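You operate a simulated robot arm through the tools that you are given. There is no shell and no other tool. Be economical: measure what you need, move in short steps, check, and stop when the job is done.

Carry out the task below with a simulated two-armed robot. There is one attempt and no reset: what you move stays moved.

## Task
Open the yellow-handle sliding door, put the pink card pack on the desk top away on the bay behind the yellow-handle sliding door, then shut the door. Then push the brass-handled slide shut. Then take the pink cloth on the desk top and put it away on the table shelf. Do these in the order given. The brass-handled slide goes toward x -0.7, y +0.7, z +0.0 (a direction in the base frame), to its stop.

It is judged by the outcome, as a careful person would: the job done as asked, and still so three seconds after it is handed in. It fails if anything else is knocked over, pushed out of place, dropped, spilled or broken. Flat cloth is picked up by pressing the open fingertips on it (5 to 10 N) and closing them slowly along it; thin cloth reads only 2 to 8 mm in the jaws.

## Robot
Two 7-joint arms with two-finger parallel grippers on one trunk, on a base that drives. Base frame: it is fixed to the floor where the robot stands at the start and does not move with it; the origin is under the middle of the robot, x ahead of it, y to its left, z up. Units: m, rad, N and s.
The left shoulder is at the start at [0.05, 0.177, 1.004], the right one opposite. With the tool pointing down near the work surface each hand reaches from about 0.18 to 0.7 m from the robot's upright axis, wherever it stands, measured 20 degrees to its own side. Places, roughly: bay behind the yellow-handle sliding door [0.8, -0.3, 0.4]; brass-handled slide [1.9, 2.7, 0.7]; pink card pack [1.5, 3, 0.75]; pink cloth (11x6x3 cm) [2.3, 3.1, 0.8]; table shelf [-2.2, 1.7, 0.4]; yellow-handle sliding door [0.7, -0.2, 0.6]. Payload 3.43 kg a hand.
Tool frame (each hand has its own): the origin (TCP) lies between the finger pads and is the grasp point; the fingertips stand 0.034 m ahead of it; z points along the fingers, y is the line along which they close. Largest opening 0.128 m; finger width 0.024, thickness 0.012; the body of the gripper, 0.048 by 0.13 m, starts 0.096 m behind the TCP.
Orientation is that of the tool frame in the base frame, as a unit quaternion [x, y, z, w]. With the fingers straight down and closing along the base's y, the tool's x points along the base's -x, its y along +y and its z along -z.

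## Interface
- The arms move only by the tool drive_tool. It takes "left_series", "right_series" or both (then of equal length, played together; a hand with none holds still); each is a list of rows, each a list of 3 entries, a list of its own where there are three numbers: the shift along the base's x, y, z in m, then the turn, a rotation vector about the base's x, y, z in rad, then the gripper command, from -1 (shut) to 1 (fully open), values between in proportion. In form: [[[dx, dy, dz], [rx, ry, rz], fingers], ...]. A call has 1 to 10 rows; each row is the pose to reach, as a shift and turn from the pose commanded when the call began. Each row takes 0.2 s and may step no farther than 0.05 m and 0.15 rad from the row before; otherwise, or with a gripper value out of range, the whole call is refused. Where a pose cannot be reached the arm comes as near as it can. A force on the tool above 40 N (or 10 N above the force at the start of the call, whichever is more), or a blocked arm, ends the call early, and 0.2 s more pass. The fingers move at their own pace (about 0.108 m/s each) and stop on an object; they squeeze with about 43 N. The grip force told is the motor's: it shows also when the fingers shut on nothing. Time passes only in rows, and 0.2 s behind the last, so rows that repeat a pose let the fingers close. It gives the time, the measured TCP pose, the force on the tool (base axes), the opening and the grip force at its end, in the units of the frame above (readings bear some noise), with the torque about the TCP (base axes, N m) and any sound that the robot's microphone picked up, and new pictures: "pictures" is both (left out), scene, wrist or none (wrist: the cameras of the hands that moved).
- Cameras (640 x 400 px; columns grow to the right, rows downward): "scene" is now at [0.1352, -0.0456, 1.1516]; the picture's right is [-0.57, -0.82, 0.00], its down [-0.59, 0.41, -0.70] and it looks along [0.57, -0.40, -0.72] (base axes); focal length 248 px, centre (320, 200). "left" rides on the left gripper at [0.076, 0.011, -0.16] in its tool frame; the picture's right is [-0.15, 0.99, 0.00], its down [-0.88, -0.13, -0.46] and it looks along [-0.45, -0.07, 0.89] (tool axes); focal length 234 px, centre (320, 200). "right" rides on the right gripper at [0.076, -0.011, -0.16] in its tool frame; the picture's right is [0.15, 0.99, 0.00], its down [-0.88, 0.13, -0.46] and it looks along [-0.45, 0.07, 0.89] (tool axes); focal length 234 px, centre (320, 200). There is no depth. A picture from a camera that has moved, and an enlarged one, comes with that camera's place and axes in the base frame and with its lens.
- move_column(by): slides the trunk up (or, below 0, down) by that many m; the arms and the scene camera ride with it, the base frame stays. It gives what a move gives, with no picture.
- roll_base(legs): drives the robot by 1 to 6 legs, each [ahead, turn to the left] in m and rad, along the robot's own axes; the way and the turn of a leg run together, so that a leg with both is an arc; at most 1.5 m and 3.142 rad a leg. The arms and the cameras ride along, it lands a little off, and it stops where it bumps. It gives what a move gives, and a new picture of the scene camera.
- pan_tilt(pan, tilt): turns the head with the scene camera to pan (to the left, within 1.396 rad either way) and tilt (down, from -0.506 to 1.204), counted from straight ahead of the robot. It gives what a move gives, and a new picture of the scene camera.
- inspect(camera, box): a new picture of the part [left, top, right, bottom] of that camera's present view, enlarged. The clock stands still meanwhile.
- finish_job(): hands the job in; it is judged then, once.

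Go step by step. Nothing tells you exact positions but the pictures and the camera data: compare them with the known pose of the tool, close in by small moves and look again before you grip or let go. The budget is 165 turns and 260 pictures, counting those below and the enlarged ones. Unless the task says otherwise, let go and move clear before handing in.

The tools are called after "Emit:" as name(argument=value, ...) on one line, values as JSON. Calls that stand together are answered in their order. drive_tool: Moves the arms, as the interface text tells. Its arguments: {"type":"object","properties":{"left_series":{"type":"array","items":{"type":"array"}},"right_series":{"type":"array","items":{"type":"array"}},"pictures":{"type":"string","enum":["both","scene","wrist","none"]}},"required":[]} The other tools are called the same way: move_column (by) slides the trunk up or down; roll_base (legs) drives the base; pan_tilt (pan, tilt) turns the head that bears the scene camera; inspect (camera, box) takes an enlarged picture of a part of a camera's view; finish_job () hands the job in.

At the start:

```text
t: 0.0
left_eef_pos: [0.3692, -0.0529, 0.7341]
left_ee_rot: [-0.001, 1.0, 0.001, 0.001]
left_contact_force: [-0.4, 0.4, -0.5]
left_wrist_torque: [0.0, 0.01, -0.01]
left_opening: 0.1281
left_gripper_force: 0.1
right_eef_pos: [0.3083, -0.3143, 0.8044]
right_ee_rot: [0.0, 1.0, 0.001, 0.0]
right_contact_force: [-0.5, -0.5, -0.3]
right_wrist_torque: [0.03, 0.0, 0.01]
right_opening: 0.1279
right_gripper_force: 0.2
trunk travel left (down, up): [-0.175, 0.226]
robot x, y, heading: [0.0017, 0.0018, -0.002]
head pan, tilt: [-0.609, 0.801]
```

scene: 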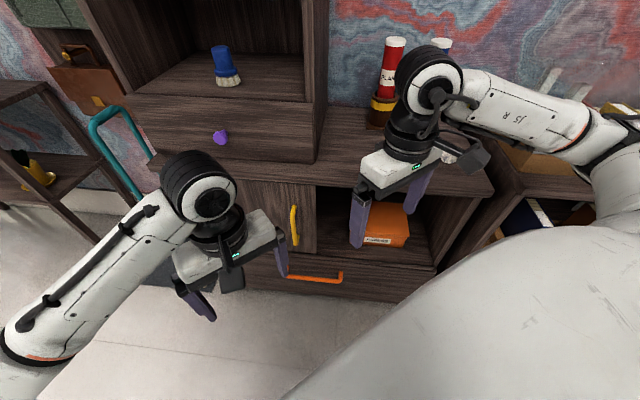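
right: 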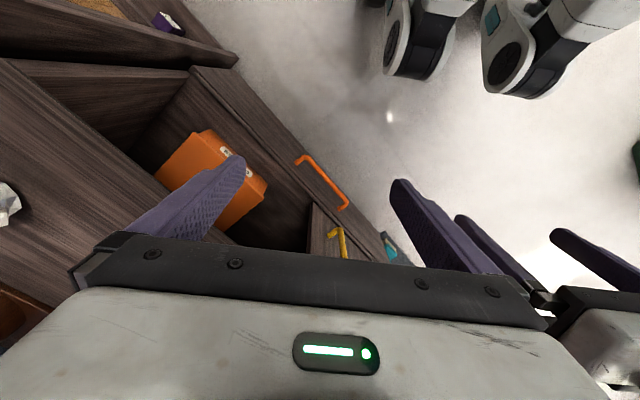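
left: 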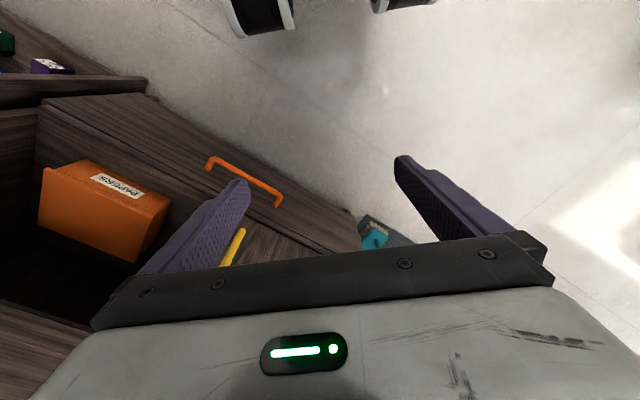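

The yellow-handled door covers the left part of a low cabinet ahead of me, set at an angle; an orange box sits in the open right part. I'll enlarge the view to study the handle.

Emit:
inspect(camera="scene", box=[220, 140, 460, 300])

Emit:
pan_tilt(pan=-0.4, tilt=0.5)

```text
2.50 times, centred on (340, 220) of scene
camera zoom: at [0.1352, -0.0456, 1.1516], right [-0.57, -0.82, 0.0], down [-0.59, 0.41, -0.7], along [0.57, -0.4, -0.72], focal length 619 px, centre (270, 150)
```

zoom: 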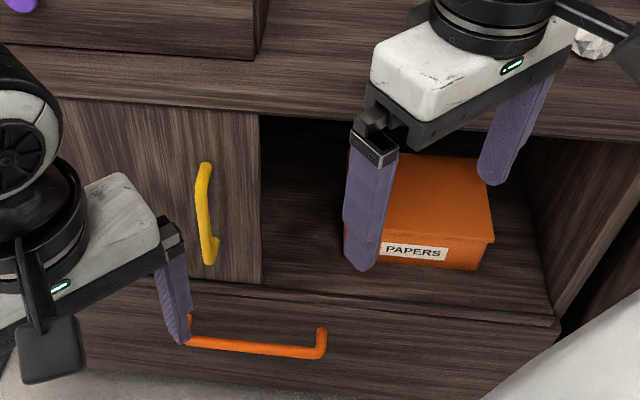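

```text
t: 0.8
left_eef_pos: [0.3689, -0.0513, 0.7356]
left_ee_rot: [-0.001, 1.0, 0.0, -0.001]
left_contact_force: [-0.2, 0.1, -0.3]
left_wrist_torque: [0.04, -0.02, -0.01]
left_opening: 0.1279
left_gripper_force: 0.1
right_eef_pos: [0.3082, -0.315, 0.8045]
right_ee_rot: [0.0, 1.0, 0.0, 0.0]
right_contact_force: [-0.6, 0.6, 0.0]
right_wrist_torque: [-0.03, 0.01, -0.01]
right_opening: 0.1283
right_gripper_force: 0.1
trunk travel left (down, up): [-0.175, 0.226]
robot x, y, heading: [0.0024, -0.0034, 0.0]
head pan, tilt: [-0.4, 0.499]
camera scene: at [0.1529, -0.0349, 1.1777], right [-0.39, -0.92, 0.0], down [-0.44, 0.19, -0.88], along [0.81, -0.34, -0.48], focal length 248 px, centre (320, 200)
```

scene: 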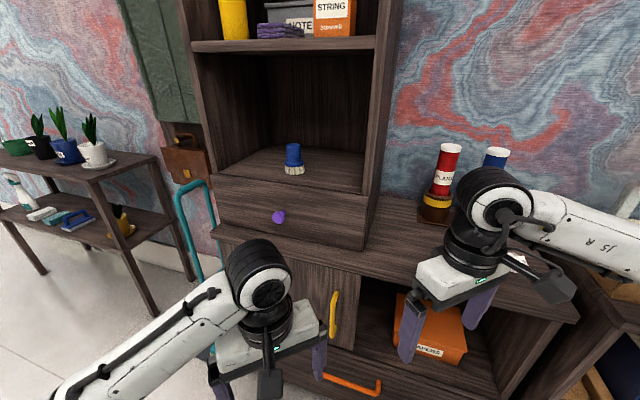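

I triangulate the handle bar at about [0.53, -0.235], z 0.52–0.67, with the cabinet front running along (-0.7, -0.7). I'll move the left arm aside and bring the right hand, tilted 45° toward the door, to a point in front of the handle.

Emit:
drive_tool(left_series=[[[-0.012, 0.03, 0.01], [0, 0, 0], 1], [[-0.024, 0.06, 0.02], [0, 0, 0], 1], [[-0.036, 0.09, 0.03], [0, 0, 0], 1], [[-0.048, 0.12, 0.04], [0, 0, 0], 1], [[-0.06, 0.15, 0.05], [0, 0, 0], 1], [[-0.072, 0.18, 0.06], [0, 0, 0], 1], [[-0.084, 0.21, 0.07], [0, 0, 0], 1], [[-0.096, 0.24, 0.08], [0, 0, 0], 0], [[-0.108, 0.27, 0.09], [0, 0, 0], -1], [[-0.12, 0.3, 0.1], [0, 0, 0], -1]], right_series=[[[0, 0, 0], [-0.031, -0.074, -0.074], 1], [[0, 0, 0], [-0.062, -0.149, -0.149], 1], [[0, 0, 0], [-0.092, -0.223, -0.223], 1], [[0.01, 0.01, -0.01], [-0.123, -0.298, -0.298], 0.5], [[0.035, 0.03, -0.03], [-0.154, -0.372, -0.372], 0], [[0.06, 0.05, -0.045], [-0.185, -0.446, -0.446], -0.2], [[0.085, 0.07, -0.06], [-0.216, -0.521, -0.521], -0.2], [[0.11, 0.092, -0.08], [-0.246, -0.595, -0.595], -0.2], [[0.135, 0.115, -0.1], [-0.277, -0.67, -0.67], -0.2], [[0.16, 0.138, -0.12], [-0.308, -0.744, -0.744], -0.2]])

```text
t: 3.0
left_eef_pos: [0.2642, 0.248, 0.8415]
left_ee_rot: [0.001, 1.0, 0.0, -0.001]
left_contact_force: [0.2, 0.0, 0.2]
left_wrist_torque: [0.05, 0.03, -0.02]
left_opening: 0.0
left_gripper_force: 33.0
left hand out of reach, approached as far as the arm can: row 9, 10
right_eef_pos: [0.4677, -0.176, 0.685]
right_ee_rot: [0.354, 0.853, -0.146, 0.354]
right_contact_force: [0.4, 0.4, 0.7]
right_wrist_torque: [-0.03, 0.03, -0.01]
right_opening: 0.0513
right_gripper_force: 0.1
right hand out of reach, approached as far as the arm can: row 3, 4, 5
trunk travel left (down, up): [-0.175, 0.226]
robot x, y, heading: [0.0011, 0.0013, -0.002]
head pan, tilt: [-0.4, 0.499]
camera scene: at [0.1528, -0.0347, 1.1778], right [-0.39, -0.92, 0.0], down [-0.44, 0.19, -0.88], along [0.81, -0.34, -0.48], focal length 248 px, centre (320, 200)
camera right: at [0.3427, -0.0657, 0.7433], right [0.63, 0.77, -0.1], down [0.3, -0.12, 0.95], along [0.72, -0.62, -0.31], focal length 234 px, centre (320, 200)
camera left: at [0.1884, 0.2586, 1.0003], right [0.15, 0.99, 0.0], down [0.88, -0.13, 0.45], along [0.45, -0.07, -0.89], focal length 234 px, centre (320, 200)
```

scene: 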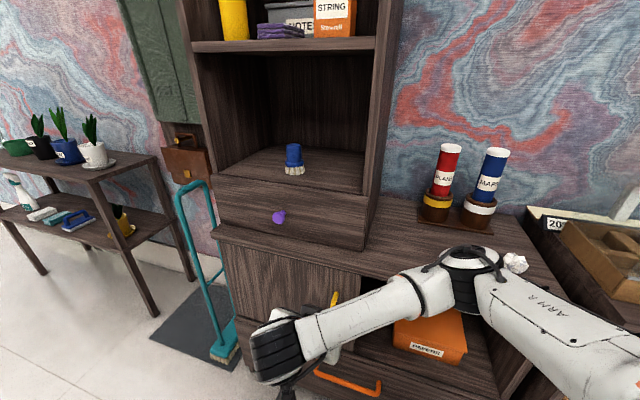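
right: 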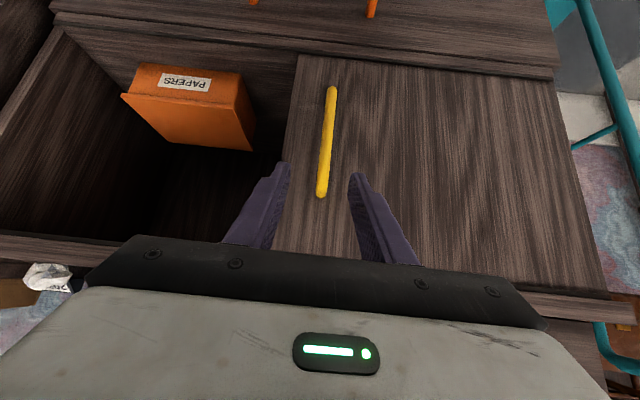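
left: 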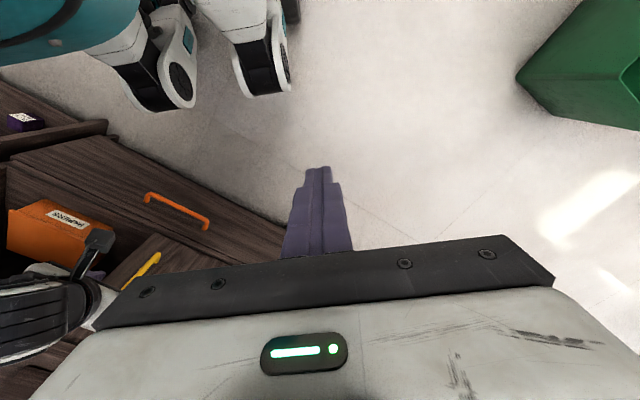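

The open fingers already flank the handle bar, so next I advance along the tool axis until the bar lies between the pads.

Emit:
drive_tool(right_series=[[[0.02, -0.014, -0.025], [0, 0, 0], -0.2], [[0.04, -0.032, -0.05], [0, 0, 0], -0.2], [[0.055, -0.045, -0.07], [0, 0, 0], -0.2], [[0.068, -0.056, -0.08], [0, 0, 0], -0.2]], pictures="wrist")

```text
t: 4.0
left_eef_pos: [0.2646, 0.2478, 0.8398]
left_ee_rot: [0.0, 1.0, 0.0, -0.002]
left_contact_force: [-0.2, 0.0, -0.2]
left_wrist_torque: [0.02, -0.01, 0.01]
left_opening: 0.0001
left_gripper_force: 32.7
right_eef_pos: [0.5376, -0.2318, 0.6056]
right_ee_rot: [0.353, 0.854, -0.146, 0.354]
right_contact_force: [-0.1, 0.7, 1.0]
right_wrist_torque: [-0.01, -0.01, 0.02]
right_opening: 0.0511
right_gripper_force: 0.0
trunk travel left (down, up): [-0.175, 0.226]
robot x, y, heading: [0.0004, -0.0005, -0.006]
head pan, tilt: [-0.4, 0.499]
camera right: at [0.4114, -0.1221, 0.6645], right [0.63, 0.77, -0.1], down [0.3, -0.12, 0.94], along [0.72, -0.62, -0.31], focal length 234 px, centre (320, 200)
```

right: 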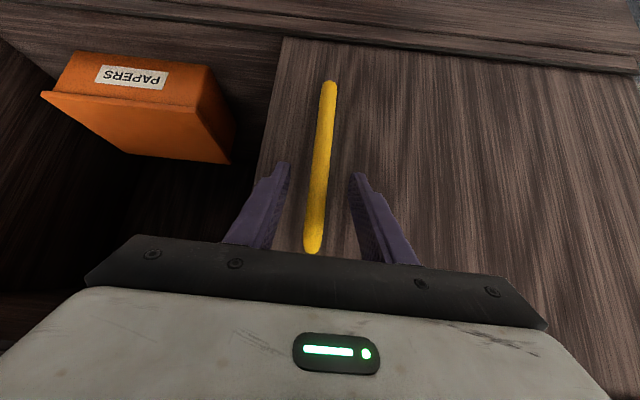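

The bar sits between the fingers. I'll push along the door's line (-0.7, -0.7) and then look.

Emit:
drive_tool(right_series=[[[-0.014, -0.014, 0], [0, 0, 0], -0.5], [[-0.028, -0.028, 0], [0, 0, 0], -0.5], [[-0.049, -0.049, 0], [0, 0, 0], -0.5], [[-0.07, -0.07, 0], [0, 0, 0], -0.5], [[-0.091, -0.091, 0], [0, 0, 0], -0.5], [[-0.112, -0.112, 0], [0, 0, 0], -0.5]])

```text
t: 5.4
left_eef_pos: [0.2653, 0.2473, 0.8409]
left_ee_rot: [0.0, 1.0, 0.0, -0.002]
left_contact_force: [-0.4, -0.1, 0.3]
left_wrist_torque: [-0.02, 0.0, 0.01]
left_opening: 0.0001
left_gripper_force: 32.8
right_eef_pos: [0.4236, -0.3458, 0.6045]
right_ee_rot: [0.353, 0.854, -0.146, 0.354]
right_contact_force: [-0.6, 0.5, 0.0]
right_wrist_torque: [-0.01, 0.01, 0.0]
right_opening: 0.0319
right_gripper_force: 0.0
trunk travel left (down, up): [-0.175, 0.226]
robot x, y, heading: [0.0004, -0.0014, 0.001]
head pan, tilt: [-0.4, 0.499]
camera scene: at [0.1528, -0.035, 1.1778], right [-0.39, -0.92, 0.0], down [-0.44, 0.19, -0.88], along [0.81, -0.34, -0.48], focal length 248 px, centre (320, 200)
camera right: at [0.2972, -0.2353, 0.6649], right [0.63, 0.77, -0.1], down [0.3, -0.12, 0.94], along [0.72, -0.62, -0.31], focal length 234 px, centre (320, 200)
```

scene: 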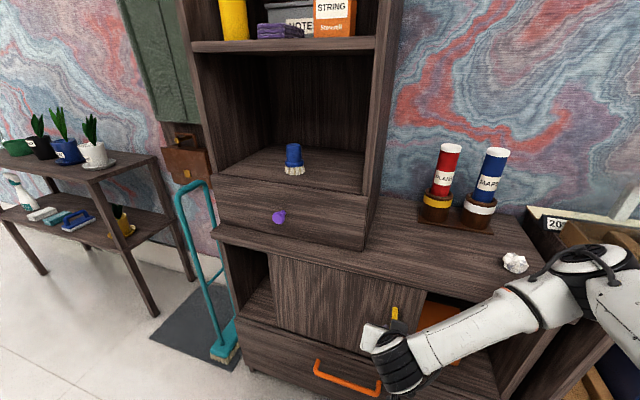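
right: 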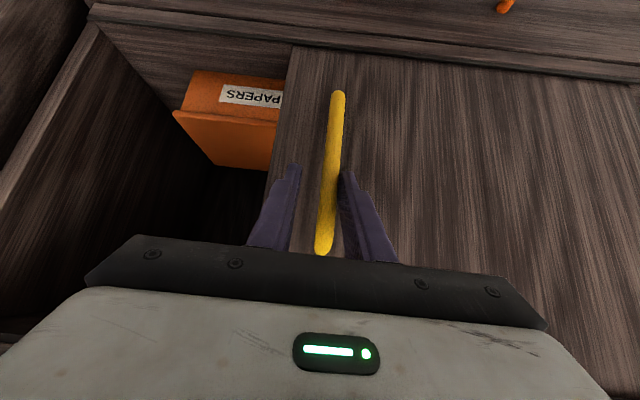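

The door slides right smoothly. I'll continue to its stop.

Emit:
drive_tool(right_series=[[[-0.021, -0.021, 0], [0, 0, 0], -0.5], [[-0.042, -0.042, 0], [0, 0, 0], -0.5], [[-0.063, -0.063, 0], [0, 0, 0], -0.5], [[-0.084, -0.084, 0], [0, 0, 0], -0.5], [[-0.105, -0.105, 0], [0, 0, 0], -0.5], [[-0.12, -0.12, 0], [0, 0, 0], -0.5], [[-0.135, -0.135, 0], [0, 0, 0], -0.5]])

```text
t: 7.0
left_eef_pos: [0.2632, 0.2478, 0.8411]
left_ee_rot: [0.0, 1.0, 0.0, -0.002]
left_contact_force: [1.1, 0.5, -0.1]
left_wrist_torque: [-0.01, 0.0, 0.03]
left_opening: 0.0
left_gripper_force: 33.0
right_eef_pos: [0.3578, -0.4379, 0.6331]
right_ee_rot: [0.359, 0.861, -0.152, 0.328]
right_contact_force: [-27.3, 21.6, -7.5]
right_wrist_torque: [0.67, 0.54, 0.53]
right_opening: 0.0295
right_gripper_force: 0.0
right hand out of reach, approached as far as the arm can: row 3, 4, 5, 6, 7
trunk travel left (down, up): [-0.175, 0.226]
robot x, y, heading: [0.0016, 0.0037, 0.007]
head pan, tilt: [-0.4, 0.499]
camera scene: at [0.1515, -0.0345, 1.1778], right [-0.39, -0.92, 0.0], down [-0.44, 0.19, -0.88], along [0.81, -0.34, -0.48], focal length 248 px, centre (320, 200)
camera right: at [0.2376, -0.3261, 0.7013], right [0.64, 0.76, -0.13], down [0.35, -0.14, 0.93], along [0.69, -0.63, -0.36], focal length 234 px, centre (320, 200)
```

scene: 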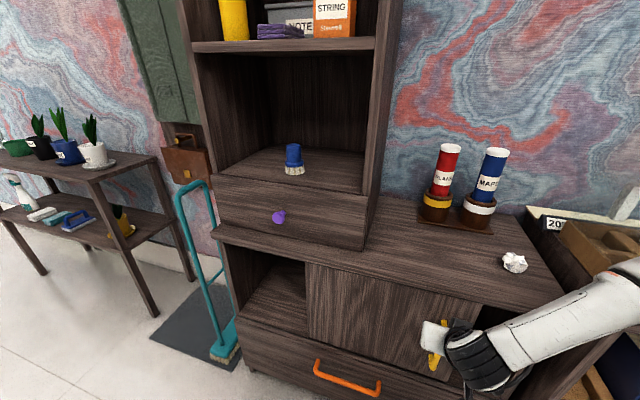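
right: 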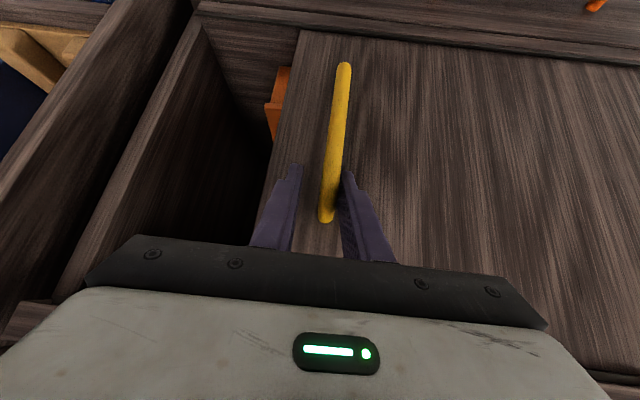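

The arm ran out of reach with the door about three quarters open and is pressing on the door. I'll withdraw the hand along its axis.

Emit:
drive_tool(right_series=[[[0.0, 0.03, 0.03], [0, 0, 0], -0.5], [[0.0, 0.06, 0.06], [0, 0, 0], -0.5], [[0.0, 0.09, 0.09], [0, 0, 0], -0.5], [[0.0, 0.12, 0.11], [0, 0, 0], -0.5]])

```text
t: 8.0
left_eef_pos: [0.2646, 0.2473, 0.8406]
left_ee_rot: [0.0, 1.0, 0.0, -0.001]
left_contact_force: [0.3, 0.4, -1.5]
left_wrist_torque: [-0.01, -0.03, -0.01]
left_opening: 0.0
left_gripper_force: 33.3
right_eef_pos: [0.3712, -0.3204, 0.7446]
right_ee_rot: [0.354, 0.853, -0.148, 0.353]
right_contact_force: [0.1, 0.6, -0.8]
right_wrist_torque: [0.02, 0.02, -0.04]
right_opening: 0.0321
right_gripper_force: 0.0
right hand out of reach, approached as far as the arm can: row 4
trunk travel left (down, up): [-0.175, 0.226]
robot x, y, heading: [0.002, 0.0015, -0.001]
head pan, tilt: [-0.4, 0.499]
camera scene: at [0.1529, -0.0347, 1.1777], right [-0.39, -0.92, 0.0], down [-0.44, 0.19, -0.88], along [0.81, -0.34, -0.48], focal length 248 px, centre (320, 200)
camera right: at [0.246, -0.2097, 0.8044], right [0.63, 0.77, -0.11], down [0.31, -0.12, 0.94], along [0.71, -0.63, -0.31], focal length 234 px, centre (320, 200)
```

scene: 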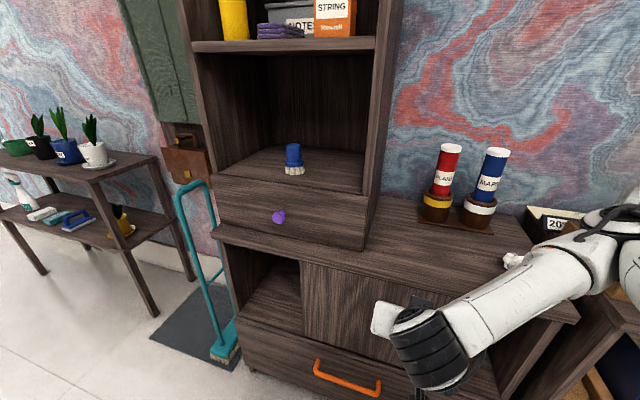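
right: 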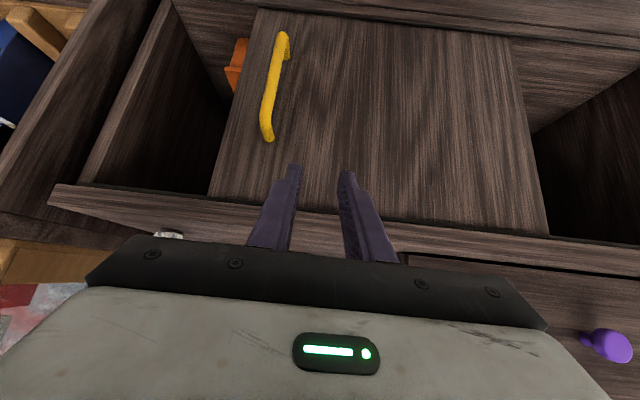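

The door still needs roughly 0.1 m more. I'd like to turn the base right to bring the handle into better reach, so I check the space to the right first.

Emit:
pan_tilt(pan=-1.3, tilt=0.7)

```text
t: 9.2
left_eef_pos: [0.2648, 0.2483, 0.8395]
left_ee_rot: [-0.001, 1.0, 0.0, -0.002]
left_contact_force: [0.2, 0.2, 0.3]
left_wrist_torque: [0.04, 0.01, 0.01]
left_opening: 0.0
left_gripper_force: 32.7
right_eef_pos: [0.3716, -0.3204, 0.7451]
right_ee_rot: [0.354, 0.853, -0.147, 0.353]
right_contact_force: [1.0, 0.5, -0.4]
right_wrist_torque: [0.01, 0.03, 0.02]
right_opening: 0.0318
right_gripper_force: 0.0
trunk travel left (down, up): [-0.175, 0.226]
robot x, y, heading: [0.0012, 0.0006, 0.003]
head pan, tilt: [-1.3, 0.7]
camera scene: at [0.0919, -0.0813, 1.16], right [-0.96, -0.27, 0.0], down [-0.17, 0.62, -0.77], along [0.2, -0.74, -0.64], focal length 248 px, centre (320, 200)
```

scene: 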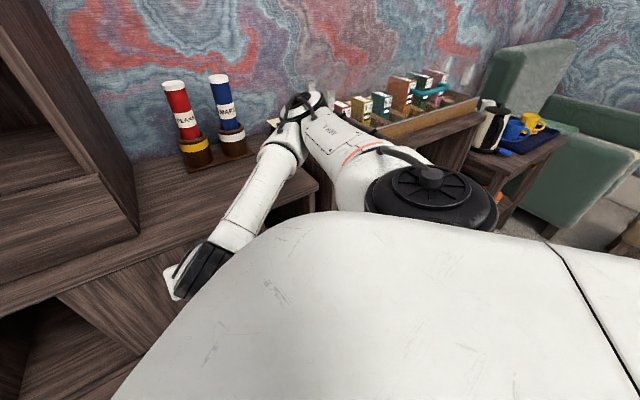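

A neighbouring shelf with a tray of boxes stands just right of the cabinet, near the elbow. I'll back away a little first and then turn slightly.

Emit:
roll_base(legs=[[-0.15, 0], [0, -0.3]])

Emit:
pan_tilt(pan=-0.5, tilt=0.7)

```text
t: 11.5
left_eef_pos: [0.1752, 0.1588, 0.8403]
left_ee_rot: [0.147, 0.989, 0.0, -0.001]
left_contact_force: [-0.2, -0.3, 0.8]
left_wrist_torque: [0.01, 0.0, 0.01]
left_opening: 0.0
left_gripper_force: 33.0
right_eef_pos: [0.1128, -0.4143, 0.7449]
right_ee_rot: [0.477, 0.791, -0.198, 0.328]
right_contact_force: [-0.2, -0.2, -0.7]
right_wrist_torque: [-0.01, 0.01, 0.0]
right_opening: 0.0322
right_gripper_force: 0.1
trunk travel left (down, up): [-0.175, 0.226]
robot x, y, heading: [-0.1468, 0.0004, -0.298]
head pan, tilt: [-1.3, 0.7]
camera scene: at [-0.0853, -0.1051, 1.16], right [-1.0, 0.03, 0.0], down [0.02, 0.64, -0.76], along [-0.02, -0.76, -0.64], focal length 248 px, centre (320, 200)
```

scene: 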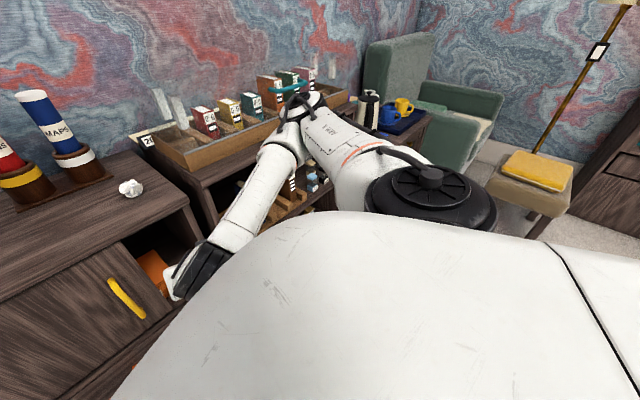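

```text
t: 12.7
left_eef_pos: [0.1762, 0.1597, 0.8396]
left_ee_rot: [0.146, 0.989, 0.001, -0.002]
left_contact_force: [0.9, -0.3, 0.4]
left_wrist_torque: [-0.01, -0.01, 0.0]
left_opening: 0.0
left_gripper_force: 32.8
right_eef_pos: [0.1132, -0.4153, 0.7456]
right_ee_rot: [0.477, 0.791, -0.198, 0.328]
right_contact_force: [-0.4, -0.2, -0.3]
right_wrist_torque: [0.02, -0.01, -0.03]
right_opening: 0.0317
right_gripper_force: 0.1
trunk travel left (down, up): [-0.175, 0.226]
robot x, y, heading: [-0.1495, 0.0006, -0.294]
head pan, tilt: [-0.499, 0.7]
camera scene: at [-0.0236, -0.0808, 1.16], right [-0.71, -0.7, 0.0], down [-0.45, 0.46, -0.76], along [0.53, -0.55, -0.64], focal length 248 px, centre (320, 200)
```

scene: 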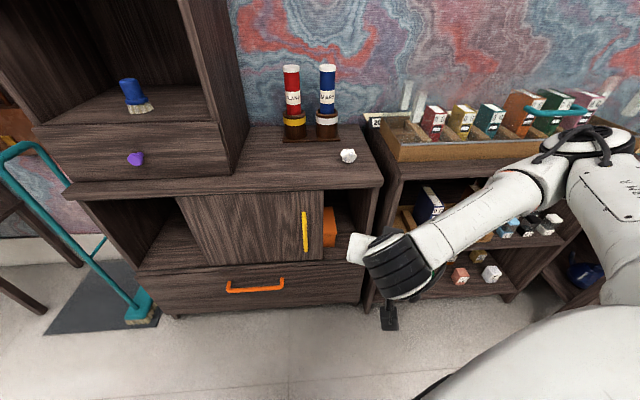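

The cabinet front is confirmed at exactly 45° and the handle is now near [0.37, -0.43]. I'll bring the right hand back in front of it, straightened to the cabinet normal.

Emit:
drive_tool(right_series=[[[0.04, 0.007, 0], [0, 0, 0.06], 0], [[0.08, 0.014, -0.015], [0, 0, 0.12], 0], [[0.12, 0.02, -0.035], [0, 0, 0.18], 0], [[0.16, 0.027, -0.055], [0, 0, 0.24], -0.1], [[0.2, 0.035, -0.075], [0, 0, 0.294], -0.1]])

```text
t: 13.9
left_eef_pos: [0.1777, 0.1587, 0.8394]
left_ee_rot: [0.147, 0.989, 0.001, -0.001]
left_contact_force: [0.1, -0.7, -0.3]
left_wrist_torque: [-0.03, 0.02, 0.04]
left_opening: 0.0003
left_gripper_force: 32.5
right_eef_pos: [0.3143, -0.3797, 0.6689]
right_ee_rot: [0.354, 0.853, -0.147, 0.354]
right_contact_force: [0.3, -0.4, -0.9]
right_wrist_torque: [-0.01, -0.03, 0.01]
right_opening: 0.0576
right_gripper_force: 0.0
trunk travel left (down, up): [-0.175, 0.226]
robot x, y, heading: [-0.1464, 0.0002, -0.293]
head pan, tilt: [-0.499, 0.7]
camera scene: at [-0.0235, -0.0808, 1.16], right [-0.71, -0.7, 0.0], down [-0.45, 0.46, -0.76], along [0.54, -0.55, -0.64], focal length 248 px, centre (320, 200)
camera right: at [0.189, -0.269, 0.7292], right [0.63, 0.77, -0.11], down [0.31, -0.12, 0.94], along [0.71, -0.63, -0.31], focal length 234 px, centre (320, 200)
```

scene: 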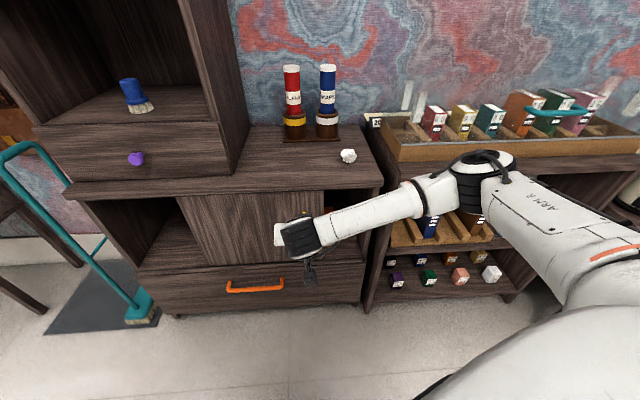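
right: 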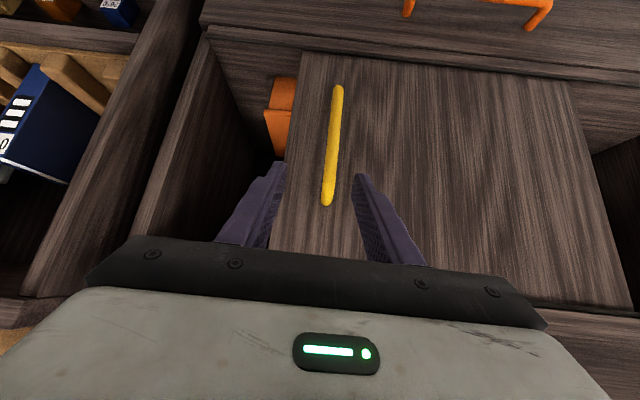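

Aligned again. I'll advance and push the rest of the way.

Emit:
drive_tool(right_series=[[[0.025, -0.024, -0.03], [0, 0, 0], -0.1], [[0.05, -0.048, -0.06], [0, 0, 0], -0.1], [[0.062, -0.06, -0.075], [0, 0, 0], -0.4], [[0.05, -0.072, -0.075], [0, 0, 0], -0.5], [[0.036, -0.086, -0.075], [0, 0, 0], -0.5], [[0.022, -0.1, -0.075], [0, 0, 0], -0.5], [[0.008, -0.114, -0.075], [0, 0, 0], -0.5], [[-0.006, -0.128, -0.075], [0, 0, 0], -0.5], [[-0.02, -0.142, -0.075], [0, 0, 0], -0.5]])

```text
t: 14.7
left_eef_pos: [0.174, 0.1608, 0.8406]
left_ee_rot: [0.148, 0.989, 0.0, -0.002]
left_contact_force: [0.5, 0.5, -0.2]
left_wrist_torque: [0.02, -0.03, -0.02]
left_opening: 0.0001
left_gripper_force: 32.6
right_eef_pos: [0.373, -0.4189, 0.5955]
right_ee_rot: [0.347, 0.86, -0.133, 0.35]
right_contact_force: [-0.6, 3.9, 1.4]
right_wrist_torque: [-0.32, -0.05, -0.24]
right_opening: 0.0327
right_gripper_force: 0.4
trunk travel left (down, up): [-0.175, 0.226]
robot x, y, heading: [-0.1508, 0.0003, -0.291]
head pan, tilt: [-0.499, 0.7]
stopped in row 4 (right hand): the force on the tool passed its limit at 78 N (the readings are from after the stop); the commanded pose is now the measured one
camera scene: at [-0.025, -0.0796, 1.1601], right [-0.71, -0.7, 0.0], down [-0.45, 0.46, -0.77], along [0.54, -0.55, -0.64], focal length 248 px, centre (320, 200)
camera right: at [0.2452, -0.3146, 0.6575], right [0.61, 0.79, -0.09], down [0.31, -0.13, 0.94], along [0.73, -0.6, -0.33], focal length 234 px, centre (320, 200)
```

scene: 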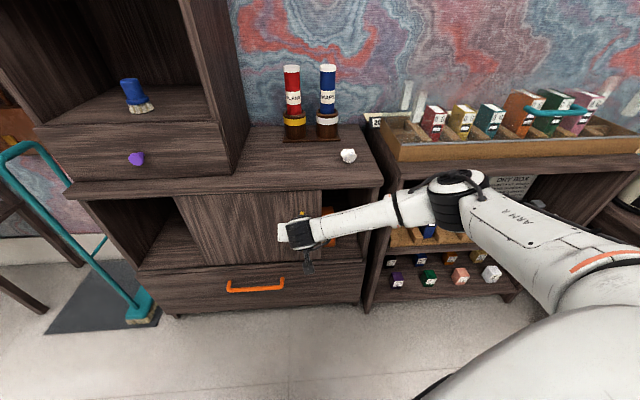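
right: 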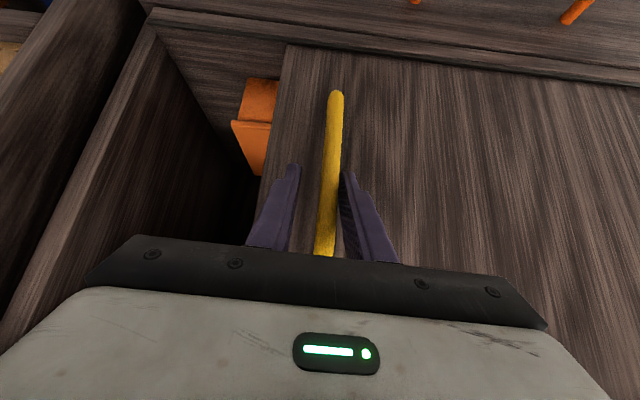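

The fingers met the bar too quickly. I'll push on more gently.

Emit:
drive_tool(right_series=[[[-0.005, -0.005, 0], [0, 0, 0], -0.5], [[-0.012, -0.012, 0], [0, 0, 0], -0.5], [[-0.022, -0.022, 0], [0, 0, 0], -0.5], [[-0.032, -0.032, 0], [0, 0, 0], -0.5], [[-0.042, -0.042, 0], [0, 0, 0], -0.5], [[-0.052, -0.052, 0], [0, 0, 0], -0.5], [[-0.062, -0.062, 0], [0, 0, 0], -0.5], [[-0.07, -0.07, 0], [0, 0, 0], -0.5]])

```text
t: 16.5
left_eef_pos: [0.1755, 0.1602, 0.84]
left_ee_rot: [0.148, 0.989, 0.0, -0.002]
left_contact_force: [-0.2, 0.4, -0.1]
left_wrist_torque: [-0.03, 0.0, 0.0]
left_opening: 0.0001
left_gripper_force: 33.1
right_eef_pos: [0.3046, -0.4941, 0.5941]
right_ee_rot: [0.348, 0.859, -0.136, 0.349]
right_contact_force: [-0.3, 0.3, 0.1]
right_wrist_torque: [-0.03, -0.02, -0.03]
right_opening: 0.0323
right_gripper_force: 0.5
trunk travel left (down, up): [-0.175, 0.226]
robot x, y, heading: [-0.1509, 0.0027, -0.296]
head pan, tilt: [-0.499, 0.7]
camera scene: at [-0.0243, -0.0803, 1.16], right [-0.71, -0.7, 0.0], down [-0.45, 0.46, -0.76], along [0.54, -0.55, -0.64], focal length 248 px, centre (320, 200)
camera right: at [0.1754, -0.3877, 0.6566], right [0.61, 0.79, -0.09], down [0.31, -0.13, 0.94], along [0.73, -0.6, -0.33], focal length 234 px, centre (320, 200)
```

scene: 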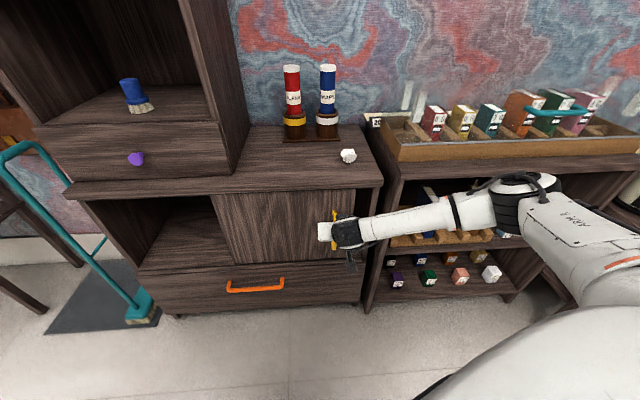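
right: 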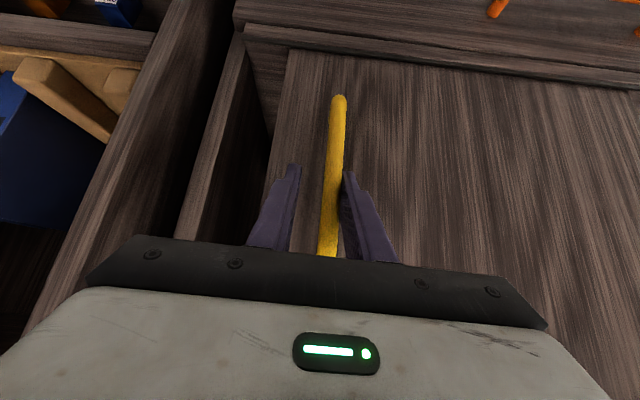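

Nearly fully open, so I'll push the last couple of centimetres.

Emit:
drive_tool(right_series=[[[-0.007, -0.007, 0], [0, 0, 0], -0.5], [[-0.014, -0.014, 0], [0, 0, 0], -0.5], [[-0.021, -0.021, 0], [0, 0, 0], -0.5], [[-0.028, -0.028, 0], [0, 0, 0], -0.5]])

```text
t: 17.5
left_eef_pos: [0.1759, 0.1595, 0.8407]
left_ee_rot: [0.147, 0.989, 0.0, -0.001]
left_contact_force: [0.9, 0.2, 0.5]
left_wrist_torque: [0.01, 0.0, 0.02]
left_opening: 0.0001
left_gripper_force: 32.9
right_eef_pos: [0.2753, -0.5218, 0.5945]
right_ee_rot: [0.348, 0.859, -0.136, 0.35]
right_contact_force: [0.1, 0.1, -0.3]
right_wrist_torque: [-0.02, -0.01, 0.01]
right_opening: 0.0322
right_gripper_force: 0.0
trunk travel left (down, up): [-0.175, 0.226]
robot x, y, heading: [-0.15, 0.0013, -0.296]
head pan, tilt: [-0.499, 0.7]
camera scene: at [-0.0242, -0.0803, 1.16], right [-0.71, -0.7, 0.0], down [-0.45, 0.46, -0.76], along [0.54, -0.55, -0.64], focal length 248 px, centre (320, 200)
camera right: at [0.1471, -0.4153, 0.6567], right [0.61, 0.79, -0.09], down [0.31, -0.13, 0.94], along [0.73, -0.6, -0.33], focal length 234 px, centre (320, 200)
```

scene: 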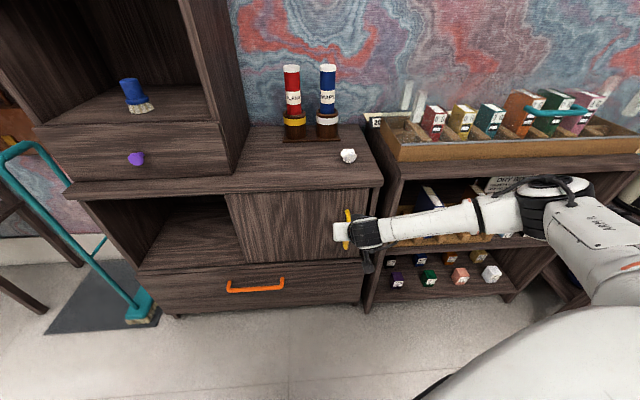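
right: 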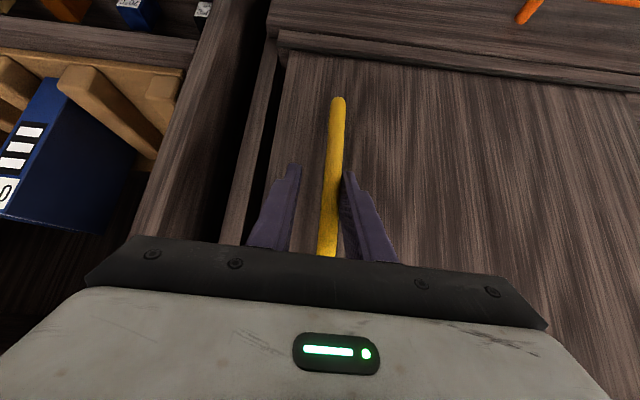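

The door is fully open. I'll withdraw the hand, fold it in, and look to the left toward the desk.

Emit:
drive_tool(right_series=[[[-0.025, 0.025, 0.03], [0, 0, 0], -0.3], [[-0.05, 0.05, 0.06], [0, 0, 0], 0], [[-0.075, 0.075, 0.09], [0, 0, 0], 0], [[-0.1, 0.1, 0.12], [0, 0, 0], -1], [[-0.13, 0.125, 0.14], [0, 0, 0], -1], [[-0.16, 0.15, 0.16], [0, 0, 0], -1], [[-0.185, 0.175, 0.18], [0, 0, 0], -1], [[-0.21, 0.196, 0.2], [0, 0, 0], -1]], pictures="none")

Emit:
inspect(camera="scene", box=[60, 120, 380, 320])

Emit:
pan_tilt(pan=0.6, tilt=0.4)

Emit:
pan_tilt(pan=1.39, tilt=0.35)

```text
t: 19.3
left_eef_pos: [0.1764, 0.1606, 0.8406]
left_ee_rot: [0.147, 0.989, 0.0, -0.002]
left_contact_force: [0.5, 0.1, 0.0]
left_wrist_torque: [-0.06, 0.02, 0.01]
left_opening: 0.0001
left_gripper_force: 33.1
right_eef_pos: [0.1561, -0.3013, 0.7644]
right_ee_rot: [0.347, 0.86, -0.137, 0.348]
right_contact_force: [-1.4, 0.2, 0.0]
right_wrist_torque: [-0.03, 0.01, 0.02]
right_opening: 0.0
right_gripper_force: 33.0
right hand out of reach, approached as far as the arm can: row 6, 7, 8
trunk travel left (down, up): [-0.175, 0.226]
robot x, y, heading: [-0.149, 0.0028, -0.296]
head pan, tilt: [-0.499, 0.7]
```

```text
2.00 times, centred on (220, 220) of scene
camera zoom: at [-0.0238, -0.0789, 1.1602], right [-0.71, -0.7, 0.0], down [-0.45, 0.46, -0.77], along [0.54, -0.55, -0.64], focal length 496 px, centre (520, 160)
```

zoom: 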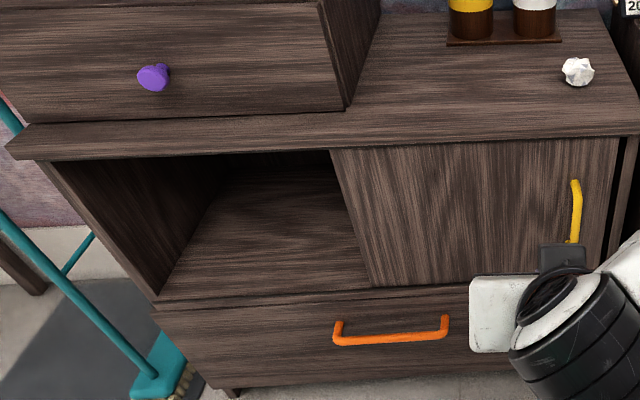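

```text
t: 20.6
left_eef_pos: [0.1757, 0.1601, 0.8408]
left_ee_rot: [0.147, 0.989, 0.0, -0.001]
left_contact_force: [0.5, -0.3, 1.0]
left_wrist_torque: [-0.01, -0.01, -0.04]
left_opening: 0.0
left_gripper_force: 33.1
right_eef_pos: [0.1555, -0.3024, 0.7632]
right_ee_rot: [0.348, 0.861, -0.136, 0.346]
right_contact_force: [-0.3, 0.3, -0.6]
right_wrist_torque: [0.0, 0.03, 0.0]
right_opening: 0.0
right_gripper_force: 33.0
trunk travel left (down, up): [-0.175, 0.226]
robot x, y, heading: [-0.1494, -0.0027, -0.299]
head pan, tilt: [0.6, 0.4]
camera scene: at [0.0047, 0.0081, 1.1868], right [0.3, -0.95, 0.0], down [-0.37, -0.12, -0.92], along [0.88, 0.28, -0.39], focal length 248 px, centre (320, 200)
```

scene: 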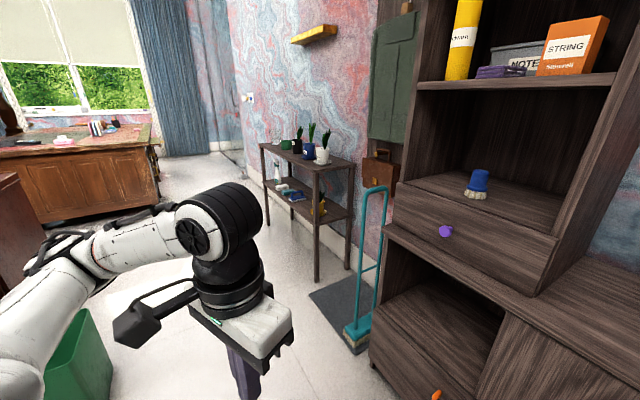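

```text
t: 21.8
left_eef_pos: [0.1751, 0.1603, 0.8407]
left_ee_rot: [0.147, 0.989, -0.001, -0.002]
left_contact_force: [0.9, -0.9, -0.4]
left_wrist_torque: [-0.03, 0.03, -0.02]
left_opening: 0.0
left_gripper_force: 33.4
right_eef_pos: [0.156, -0.3035, 0.7627]
right_ee_rot: [0.348, 0.861, -0.136, 0.346]
right_contact_force: [-0.2, 0.5, -0.1]
right_wrist_torque: [0.01, -0.01, -0.02]
right_opening: 0.0
right_gripper_force: 33.0
trunk travel left (down, up): [-0.175, 0.226]
robot x, y, heading: [-0.1492, -0.0017, -0.297]
head pan, tilt: [1.389, 0.351]
camera scene: at [-0.0408, 0.0631, 1.1914], right [0.89, -0.46, 0.0], down [-0.16, -0.31, -0.94], along [0.43, 0.83, -0.34], focal length 248 px, centre (320, 200)
```

scene: 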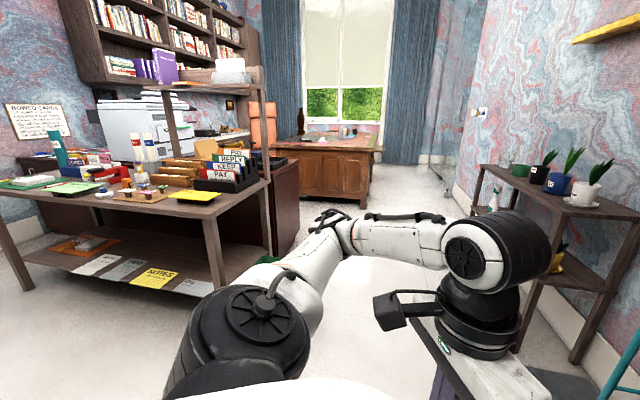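

The desk is across the room at upper left, with a green bin near [0.35, 1.4] beside the straight line to it. I'll turn left and drive around the bin on its right side.

Emit:
roll_base(legs=[[0, 1.06], [1.4, 0], [0, 0.4]])

Emit:
pan_tilt(pan=0.0, tilt=0.5)

```text
t: 32.6
left_eef_pos: [0.7439, 1.315, 0.8405]
left_ee_rot: [-0.552, 0.834, -0.001, -0.001]
left_contact_force: [0.1, 0.0, -0.6]
left_wrist_torque: [0.01, 0.03, 0.0]
left_opening: 0.0
left_gripper_force: 33.3
right_eef_pos: [1.202, 1.2441, 0.7645]
right_ee_rot: [-0.315, 0.872, 0.132, 0.351]
right_contact_force: [0.4, 0.1, 0.3]
right_wrist_torque: [0.0, -0.02, 0.01]
right_opening: 0.0
right_gripper_force: 33.1
trunk travel left (down, up): [-0.175, 0.226]
robot x, y, heading: [0.867, 0.9709, 1.159]
head pan, tilt: [1.389, 0.351]
camera scene: at [0.8156, 1.0888, 1.1914], right [0.55, 0.83, 0.0], down [0.29, -0.19, -0.94], along [-0.78, 0.52, -0.34], focal length 248 px, centre (320, 200)
```

scene: 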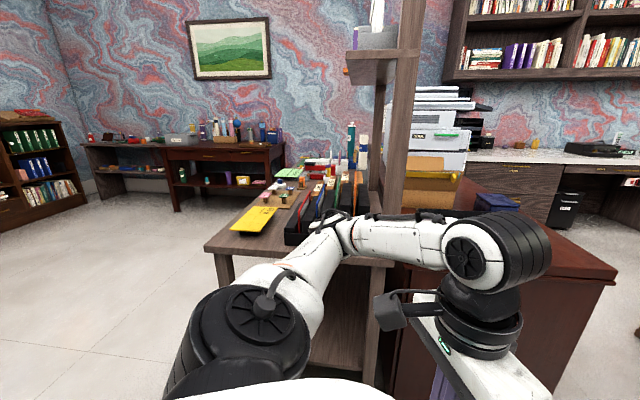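

```text
t: 34.2
left_eef_pos: [0.7428, 1.3136, 0.8409]
left_ee_rot: [-0.551, 0.834, 0.0, -0.002]
left_contact_force: [-0.5, 0.1, -0.5]
left_wrist_torque: [0.0, -0.01, 0.05]
left_opening: 0.0
left_gripper_force: 33.0
right_eef_pos: [1.2008, 1.2447, 0.7664]
right_ee_rot: [-0.314, 0.872, 0.131, 0.351]
right_contact_force: [-0.8, -0.4, -0.4]
right_wrist_torque: [-0.04, 0.0, -0.02]
right_opening: 0.0001
right_gripper_force: 32.5
trunk travel left (down, up): [-0.175, 0.226]
robot x, y, heading: [0.8642, 0.9693, 1.166]
head pan, tilt: [0.0, 0.499]
camera scene: at [0.929, 1.1209, 1.1777], right [0.92, -0.39, 0.0], down [-0.19, -0.44, -0.88], along [0.35, 0.81, -0.48], focal length 248 px, centre (320, 200)
```

scene: 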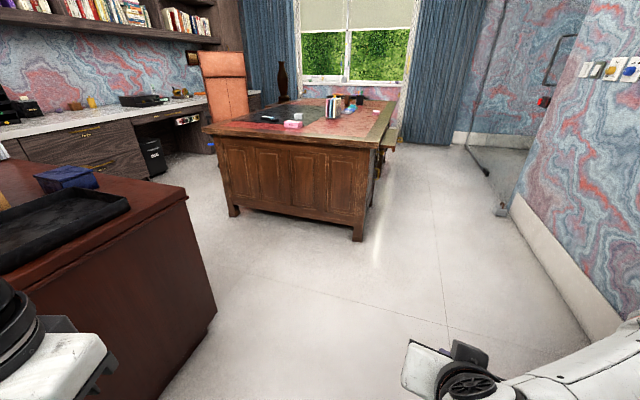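

The desk is in view with the pink pack near [1.53, 3.05]. I'll raise the trunk so the hands clear the desk top, then drive to a spot in front of it.

Emit:
move_column(by=0.15)

Emit:
roll_base(legs=[[0, 0.09], [1.35, 0], [0, -0.4]])

Emit:
pan_tilt(pan=0.1, tilt=0.6)

```text
t: 35.9
left_eef_pos: [0.743, 1.313, 0.9902]
left_ee_rot: [-0.551, 0.834, -0.001, -0.002]
left_contact_force: [0.3, -0.3, 1.2]
left_wrist_torque: [0.0, -0.03, 0.0]
left_opening: 0.0
left_gripper_force: 33.4
right_eef_pos: [1.2018, 1.2434, 0.9146]
right_ee_rot: [-0.315, 0.872, 0.132, 0.35]
right_contact_force: [-0.1, 0.4, -0.1]
right_wrist_torque: [-0.02, -0.01, 0.02]
right_opening: 0.0
right_gripper_force: 33.2
trunk travel left (down, up): [-0.325, 0.076]
robot x, y, heading: [0.8636, 0.9715, 1.167]
head pan, tilt: [0.0, 0.499]
```

```text
t: 44.3
left_eef_pos: [1.2641, 2.6122, 0.9906]
left_ee_rot: [-0.418, 0.909, 0.0, -0.002]
left_contact_force: [1.0, -0.7, 0.0]
left_wrist_torque: [0.02, 0.03, -0.03]
left_opening: 0.0002
left_gripper_force: 32.6
right_eef_pos: [1.6807, 2.4082, 0.9156]
right_ee_rot: [-0.179, 0.909, 0.078, 0.367]
right_contact_force: [-0.7, -0.7, -0.6]
right_wrist_torque: [-0.02, 0.01, -0.01]
right_opening: 0.0
right_gripper_force: 32.3
trunk travel left (down, up): [-0.325, 0.076]
robot x, y, heading: [1.2832, 2.2518, 0.858]
head pan, tilt: [0.0, 0.499]
camera scene: at [1.3842, 2.3717, 1.3277], right [0.76, -0.65, 0.0], down [-0.31, -0.36, -0.88], along [0.57, 0.67, -0.48], focal length 248 px, centre (320, 200)
```

scene: 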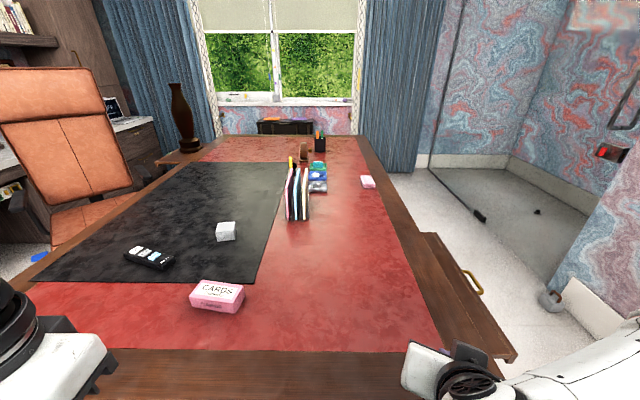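

```text
t: 45.0
left_eef_pos: [1.2651, 2.6114, 0.9891]
left_ee_rot: [-0.417, 0.909, 0.001, -0.002]
left_contact_force: [-0.3, -0.5, 0.3]
left_wrist_torque: [-0.01, -0.02, 0.01]
left_opening: 0.0002
left_gripper_force: 33.2
right_eef_pos: [1.6818, 2.4086, 0.9151]
right_ee_rot: [-0.179, 0.91, 0.078, 0.366]
right_contact_force: [-0.1, 0.1, -0.5]
right_wrist_torque: [0.02, 0.03, 0.01]
right_opening: 0.0001
right_gripper_force: 33.5
trunk travel left (down, up): [-0.325, 0.076]
robot x, y, heading: [1.2798, 2.2514, 0.864]
head pan, tilt: [0.099, 0.6]
camera scene: at [1.3754, 2.3752, 1.3187], right [0.82, -0.57, 0.0], down [-0.32, -0.46, -0.83], along [0.47, 0.68, -0.56], focal length 248 px, centre (320, 200)
```

scene: 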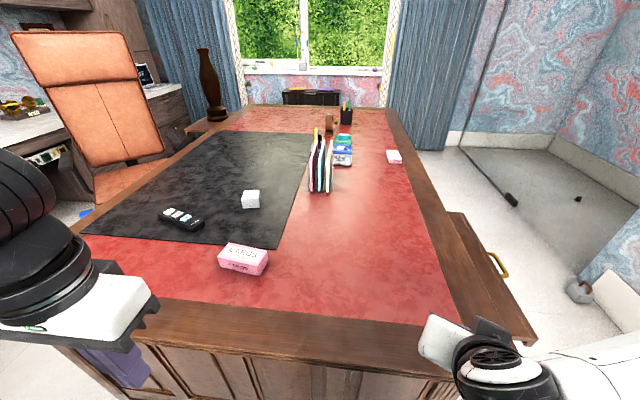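

The pink CARDS pack is at about [1.48, 2.91] on the desk's near edge. I'll move 0.1 m closer and bring the open left hand above it.

Emit:
roll_base(legs=[[0.1, 0]])

Emit:
drive_tool(left_series=[[[0.02, 0.035, 0], [0, 0, 0], 0], [[0.045, 0.07, 0], [0, 0, 0], 1], [[0.065, 0.105, 0], [0, 0, 0], 1], [[0.09, 0.14, 0], [0, 0, 0], 1], [[0.1, 0.16, 0], [0, 0, 0], 1]])

```text
t: 46.2
left_eef_pos: [1.3294, 2.6868, 0.9904]
left_ee_rot: [-0.418, 0.908, -0.001, -0.002]
left_contact_force: [-0.7, 0.3, -1.1]
left_wrist_torque: [0.0, 0.04, 0.0]
left_opening: 0.0
left_gripper_force: 32.7
right_eef_pos: [1.7467, 2.4842, 0.9148]
right_ee_rot: [-0.179, 0.91, 0.077, 0.366]
right_contact_force: [0.5, -0.1, 0.4]
right_wrist_torque: [-0.01, 0.01, -0.02]
right_opening: 0.0
right_gripper_force: 32.9
trunk travel left (down, up): [-0.325, 0.076]
robot x, y, heading: [1.3399, 2.3251, 0.859]
head pan, tilt: [0.099, 0.6]
camera scene: at [1.4402, 2.451, 1.3185], right [0.82, -0.57, 0.0], down [-0.32, -0.46, -0.82], along [0.47, 0.68, -0.57], focal length 248 px, centre (320, 200)
```

scene: 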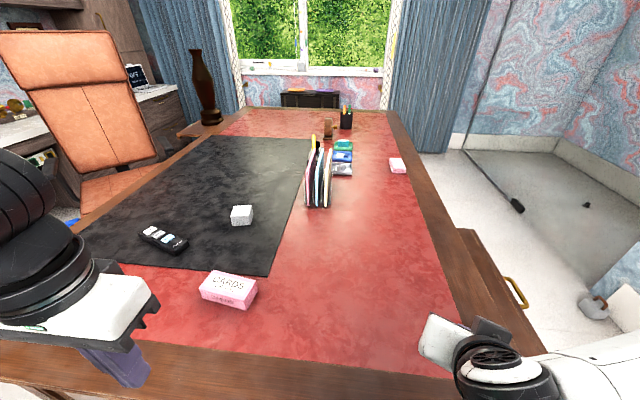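

```text
t: 47.4
left_eef_pos: [1.4291, 2.846, 0.989]
left_ee_rot: [-0.418, 0.909, -0.001, -0.002]
left_contact_force: [-0.7, -0.5, 0.2]
left_wrist_torque: [0.0, 0.02, 0.02]
left_opening: 0.1277
left_gripper_force: 0.0
right_eef_pos: [1.7445, 2.4835, 0.9157]
right_ee_rot: [-0.179, 0.91, 0.078, 0.366]
right_contact_force: [-0.8, -0.7, 0.4]
right_wrist_torque: [0.02, -0.01, 0.01]
right_opening: 0.0
right_gripper_force: 33.0
trunk travel left (down, up): [-0.325, 0.076]
robot x, y, heading: [1.3426, 2.3215, 0.862]
head pan, tilt: [0.099, 0.6]
camera scene: at [1.4397, 2.4505, 1.3186], right [0.82, -0.57, 0.0], down [-0.32, -0.46, -0.82], along [0.47, 0.68, -0.57], focal length 248 px, centre (320, 200)
camera left: at [1.3708, 2.7958, 1.1494], right [-0.66, 0.75, 0.0], down [0.67, 0.59, 0.45], along [0.34, 0.3, -0.89], focal length 234 px, centre (320, 200)
```

scene: 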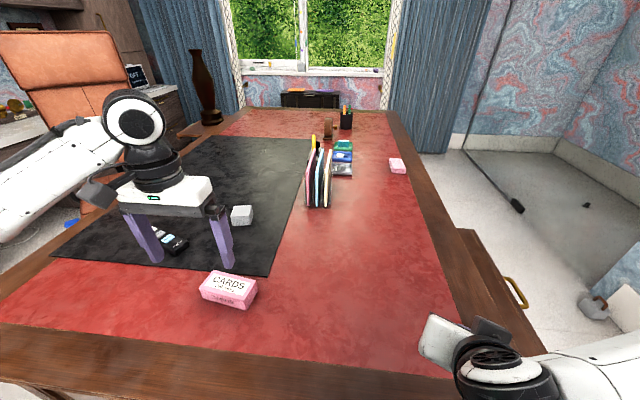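
left: 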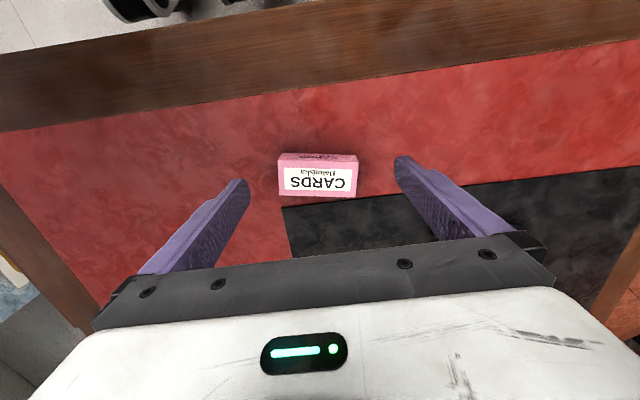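

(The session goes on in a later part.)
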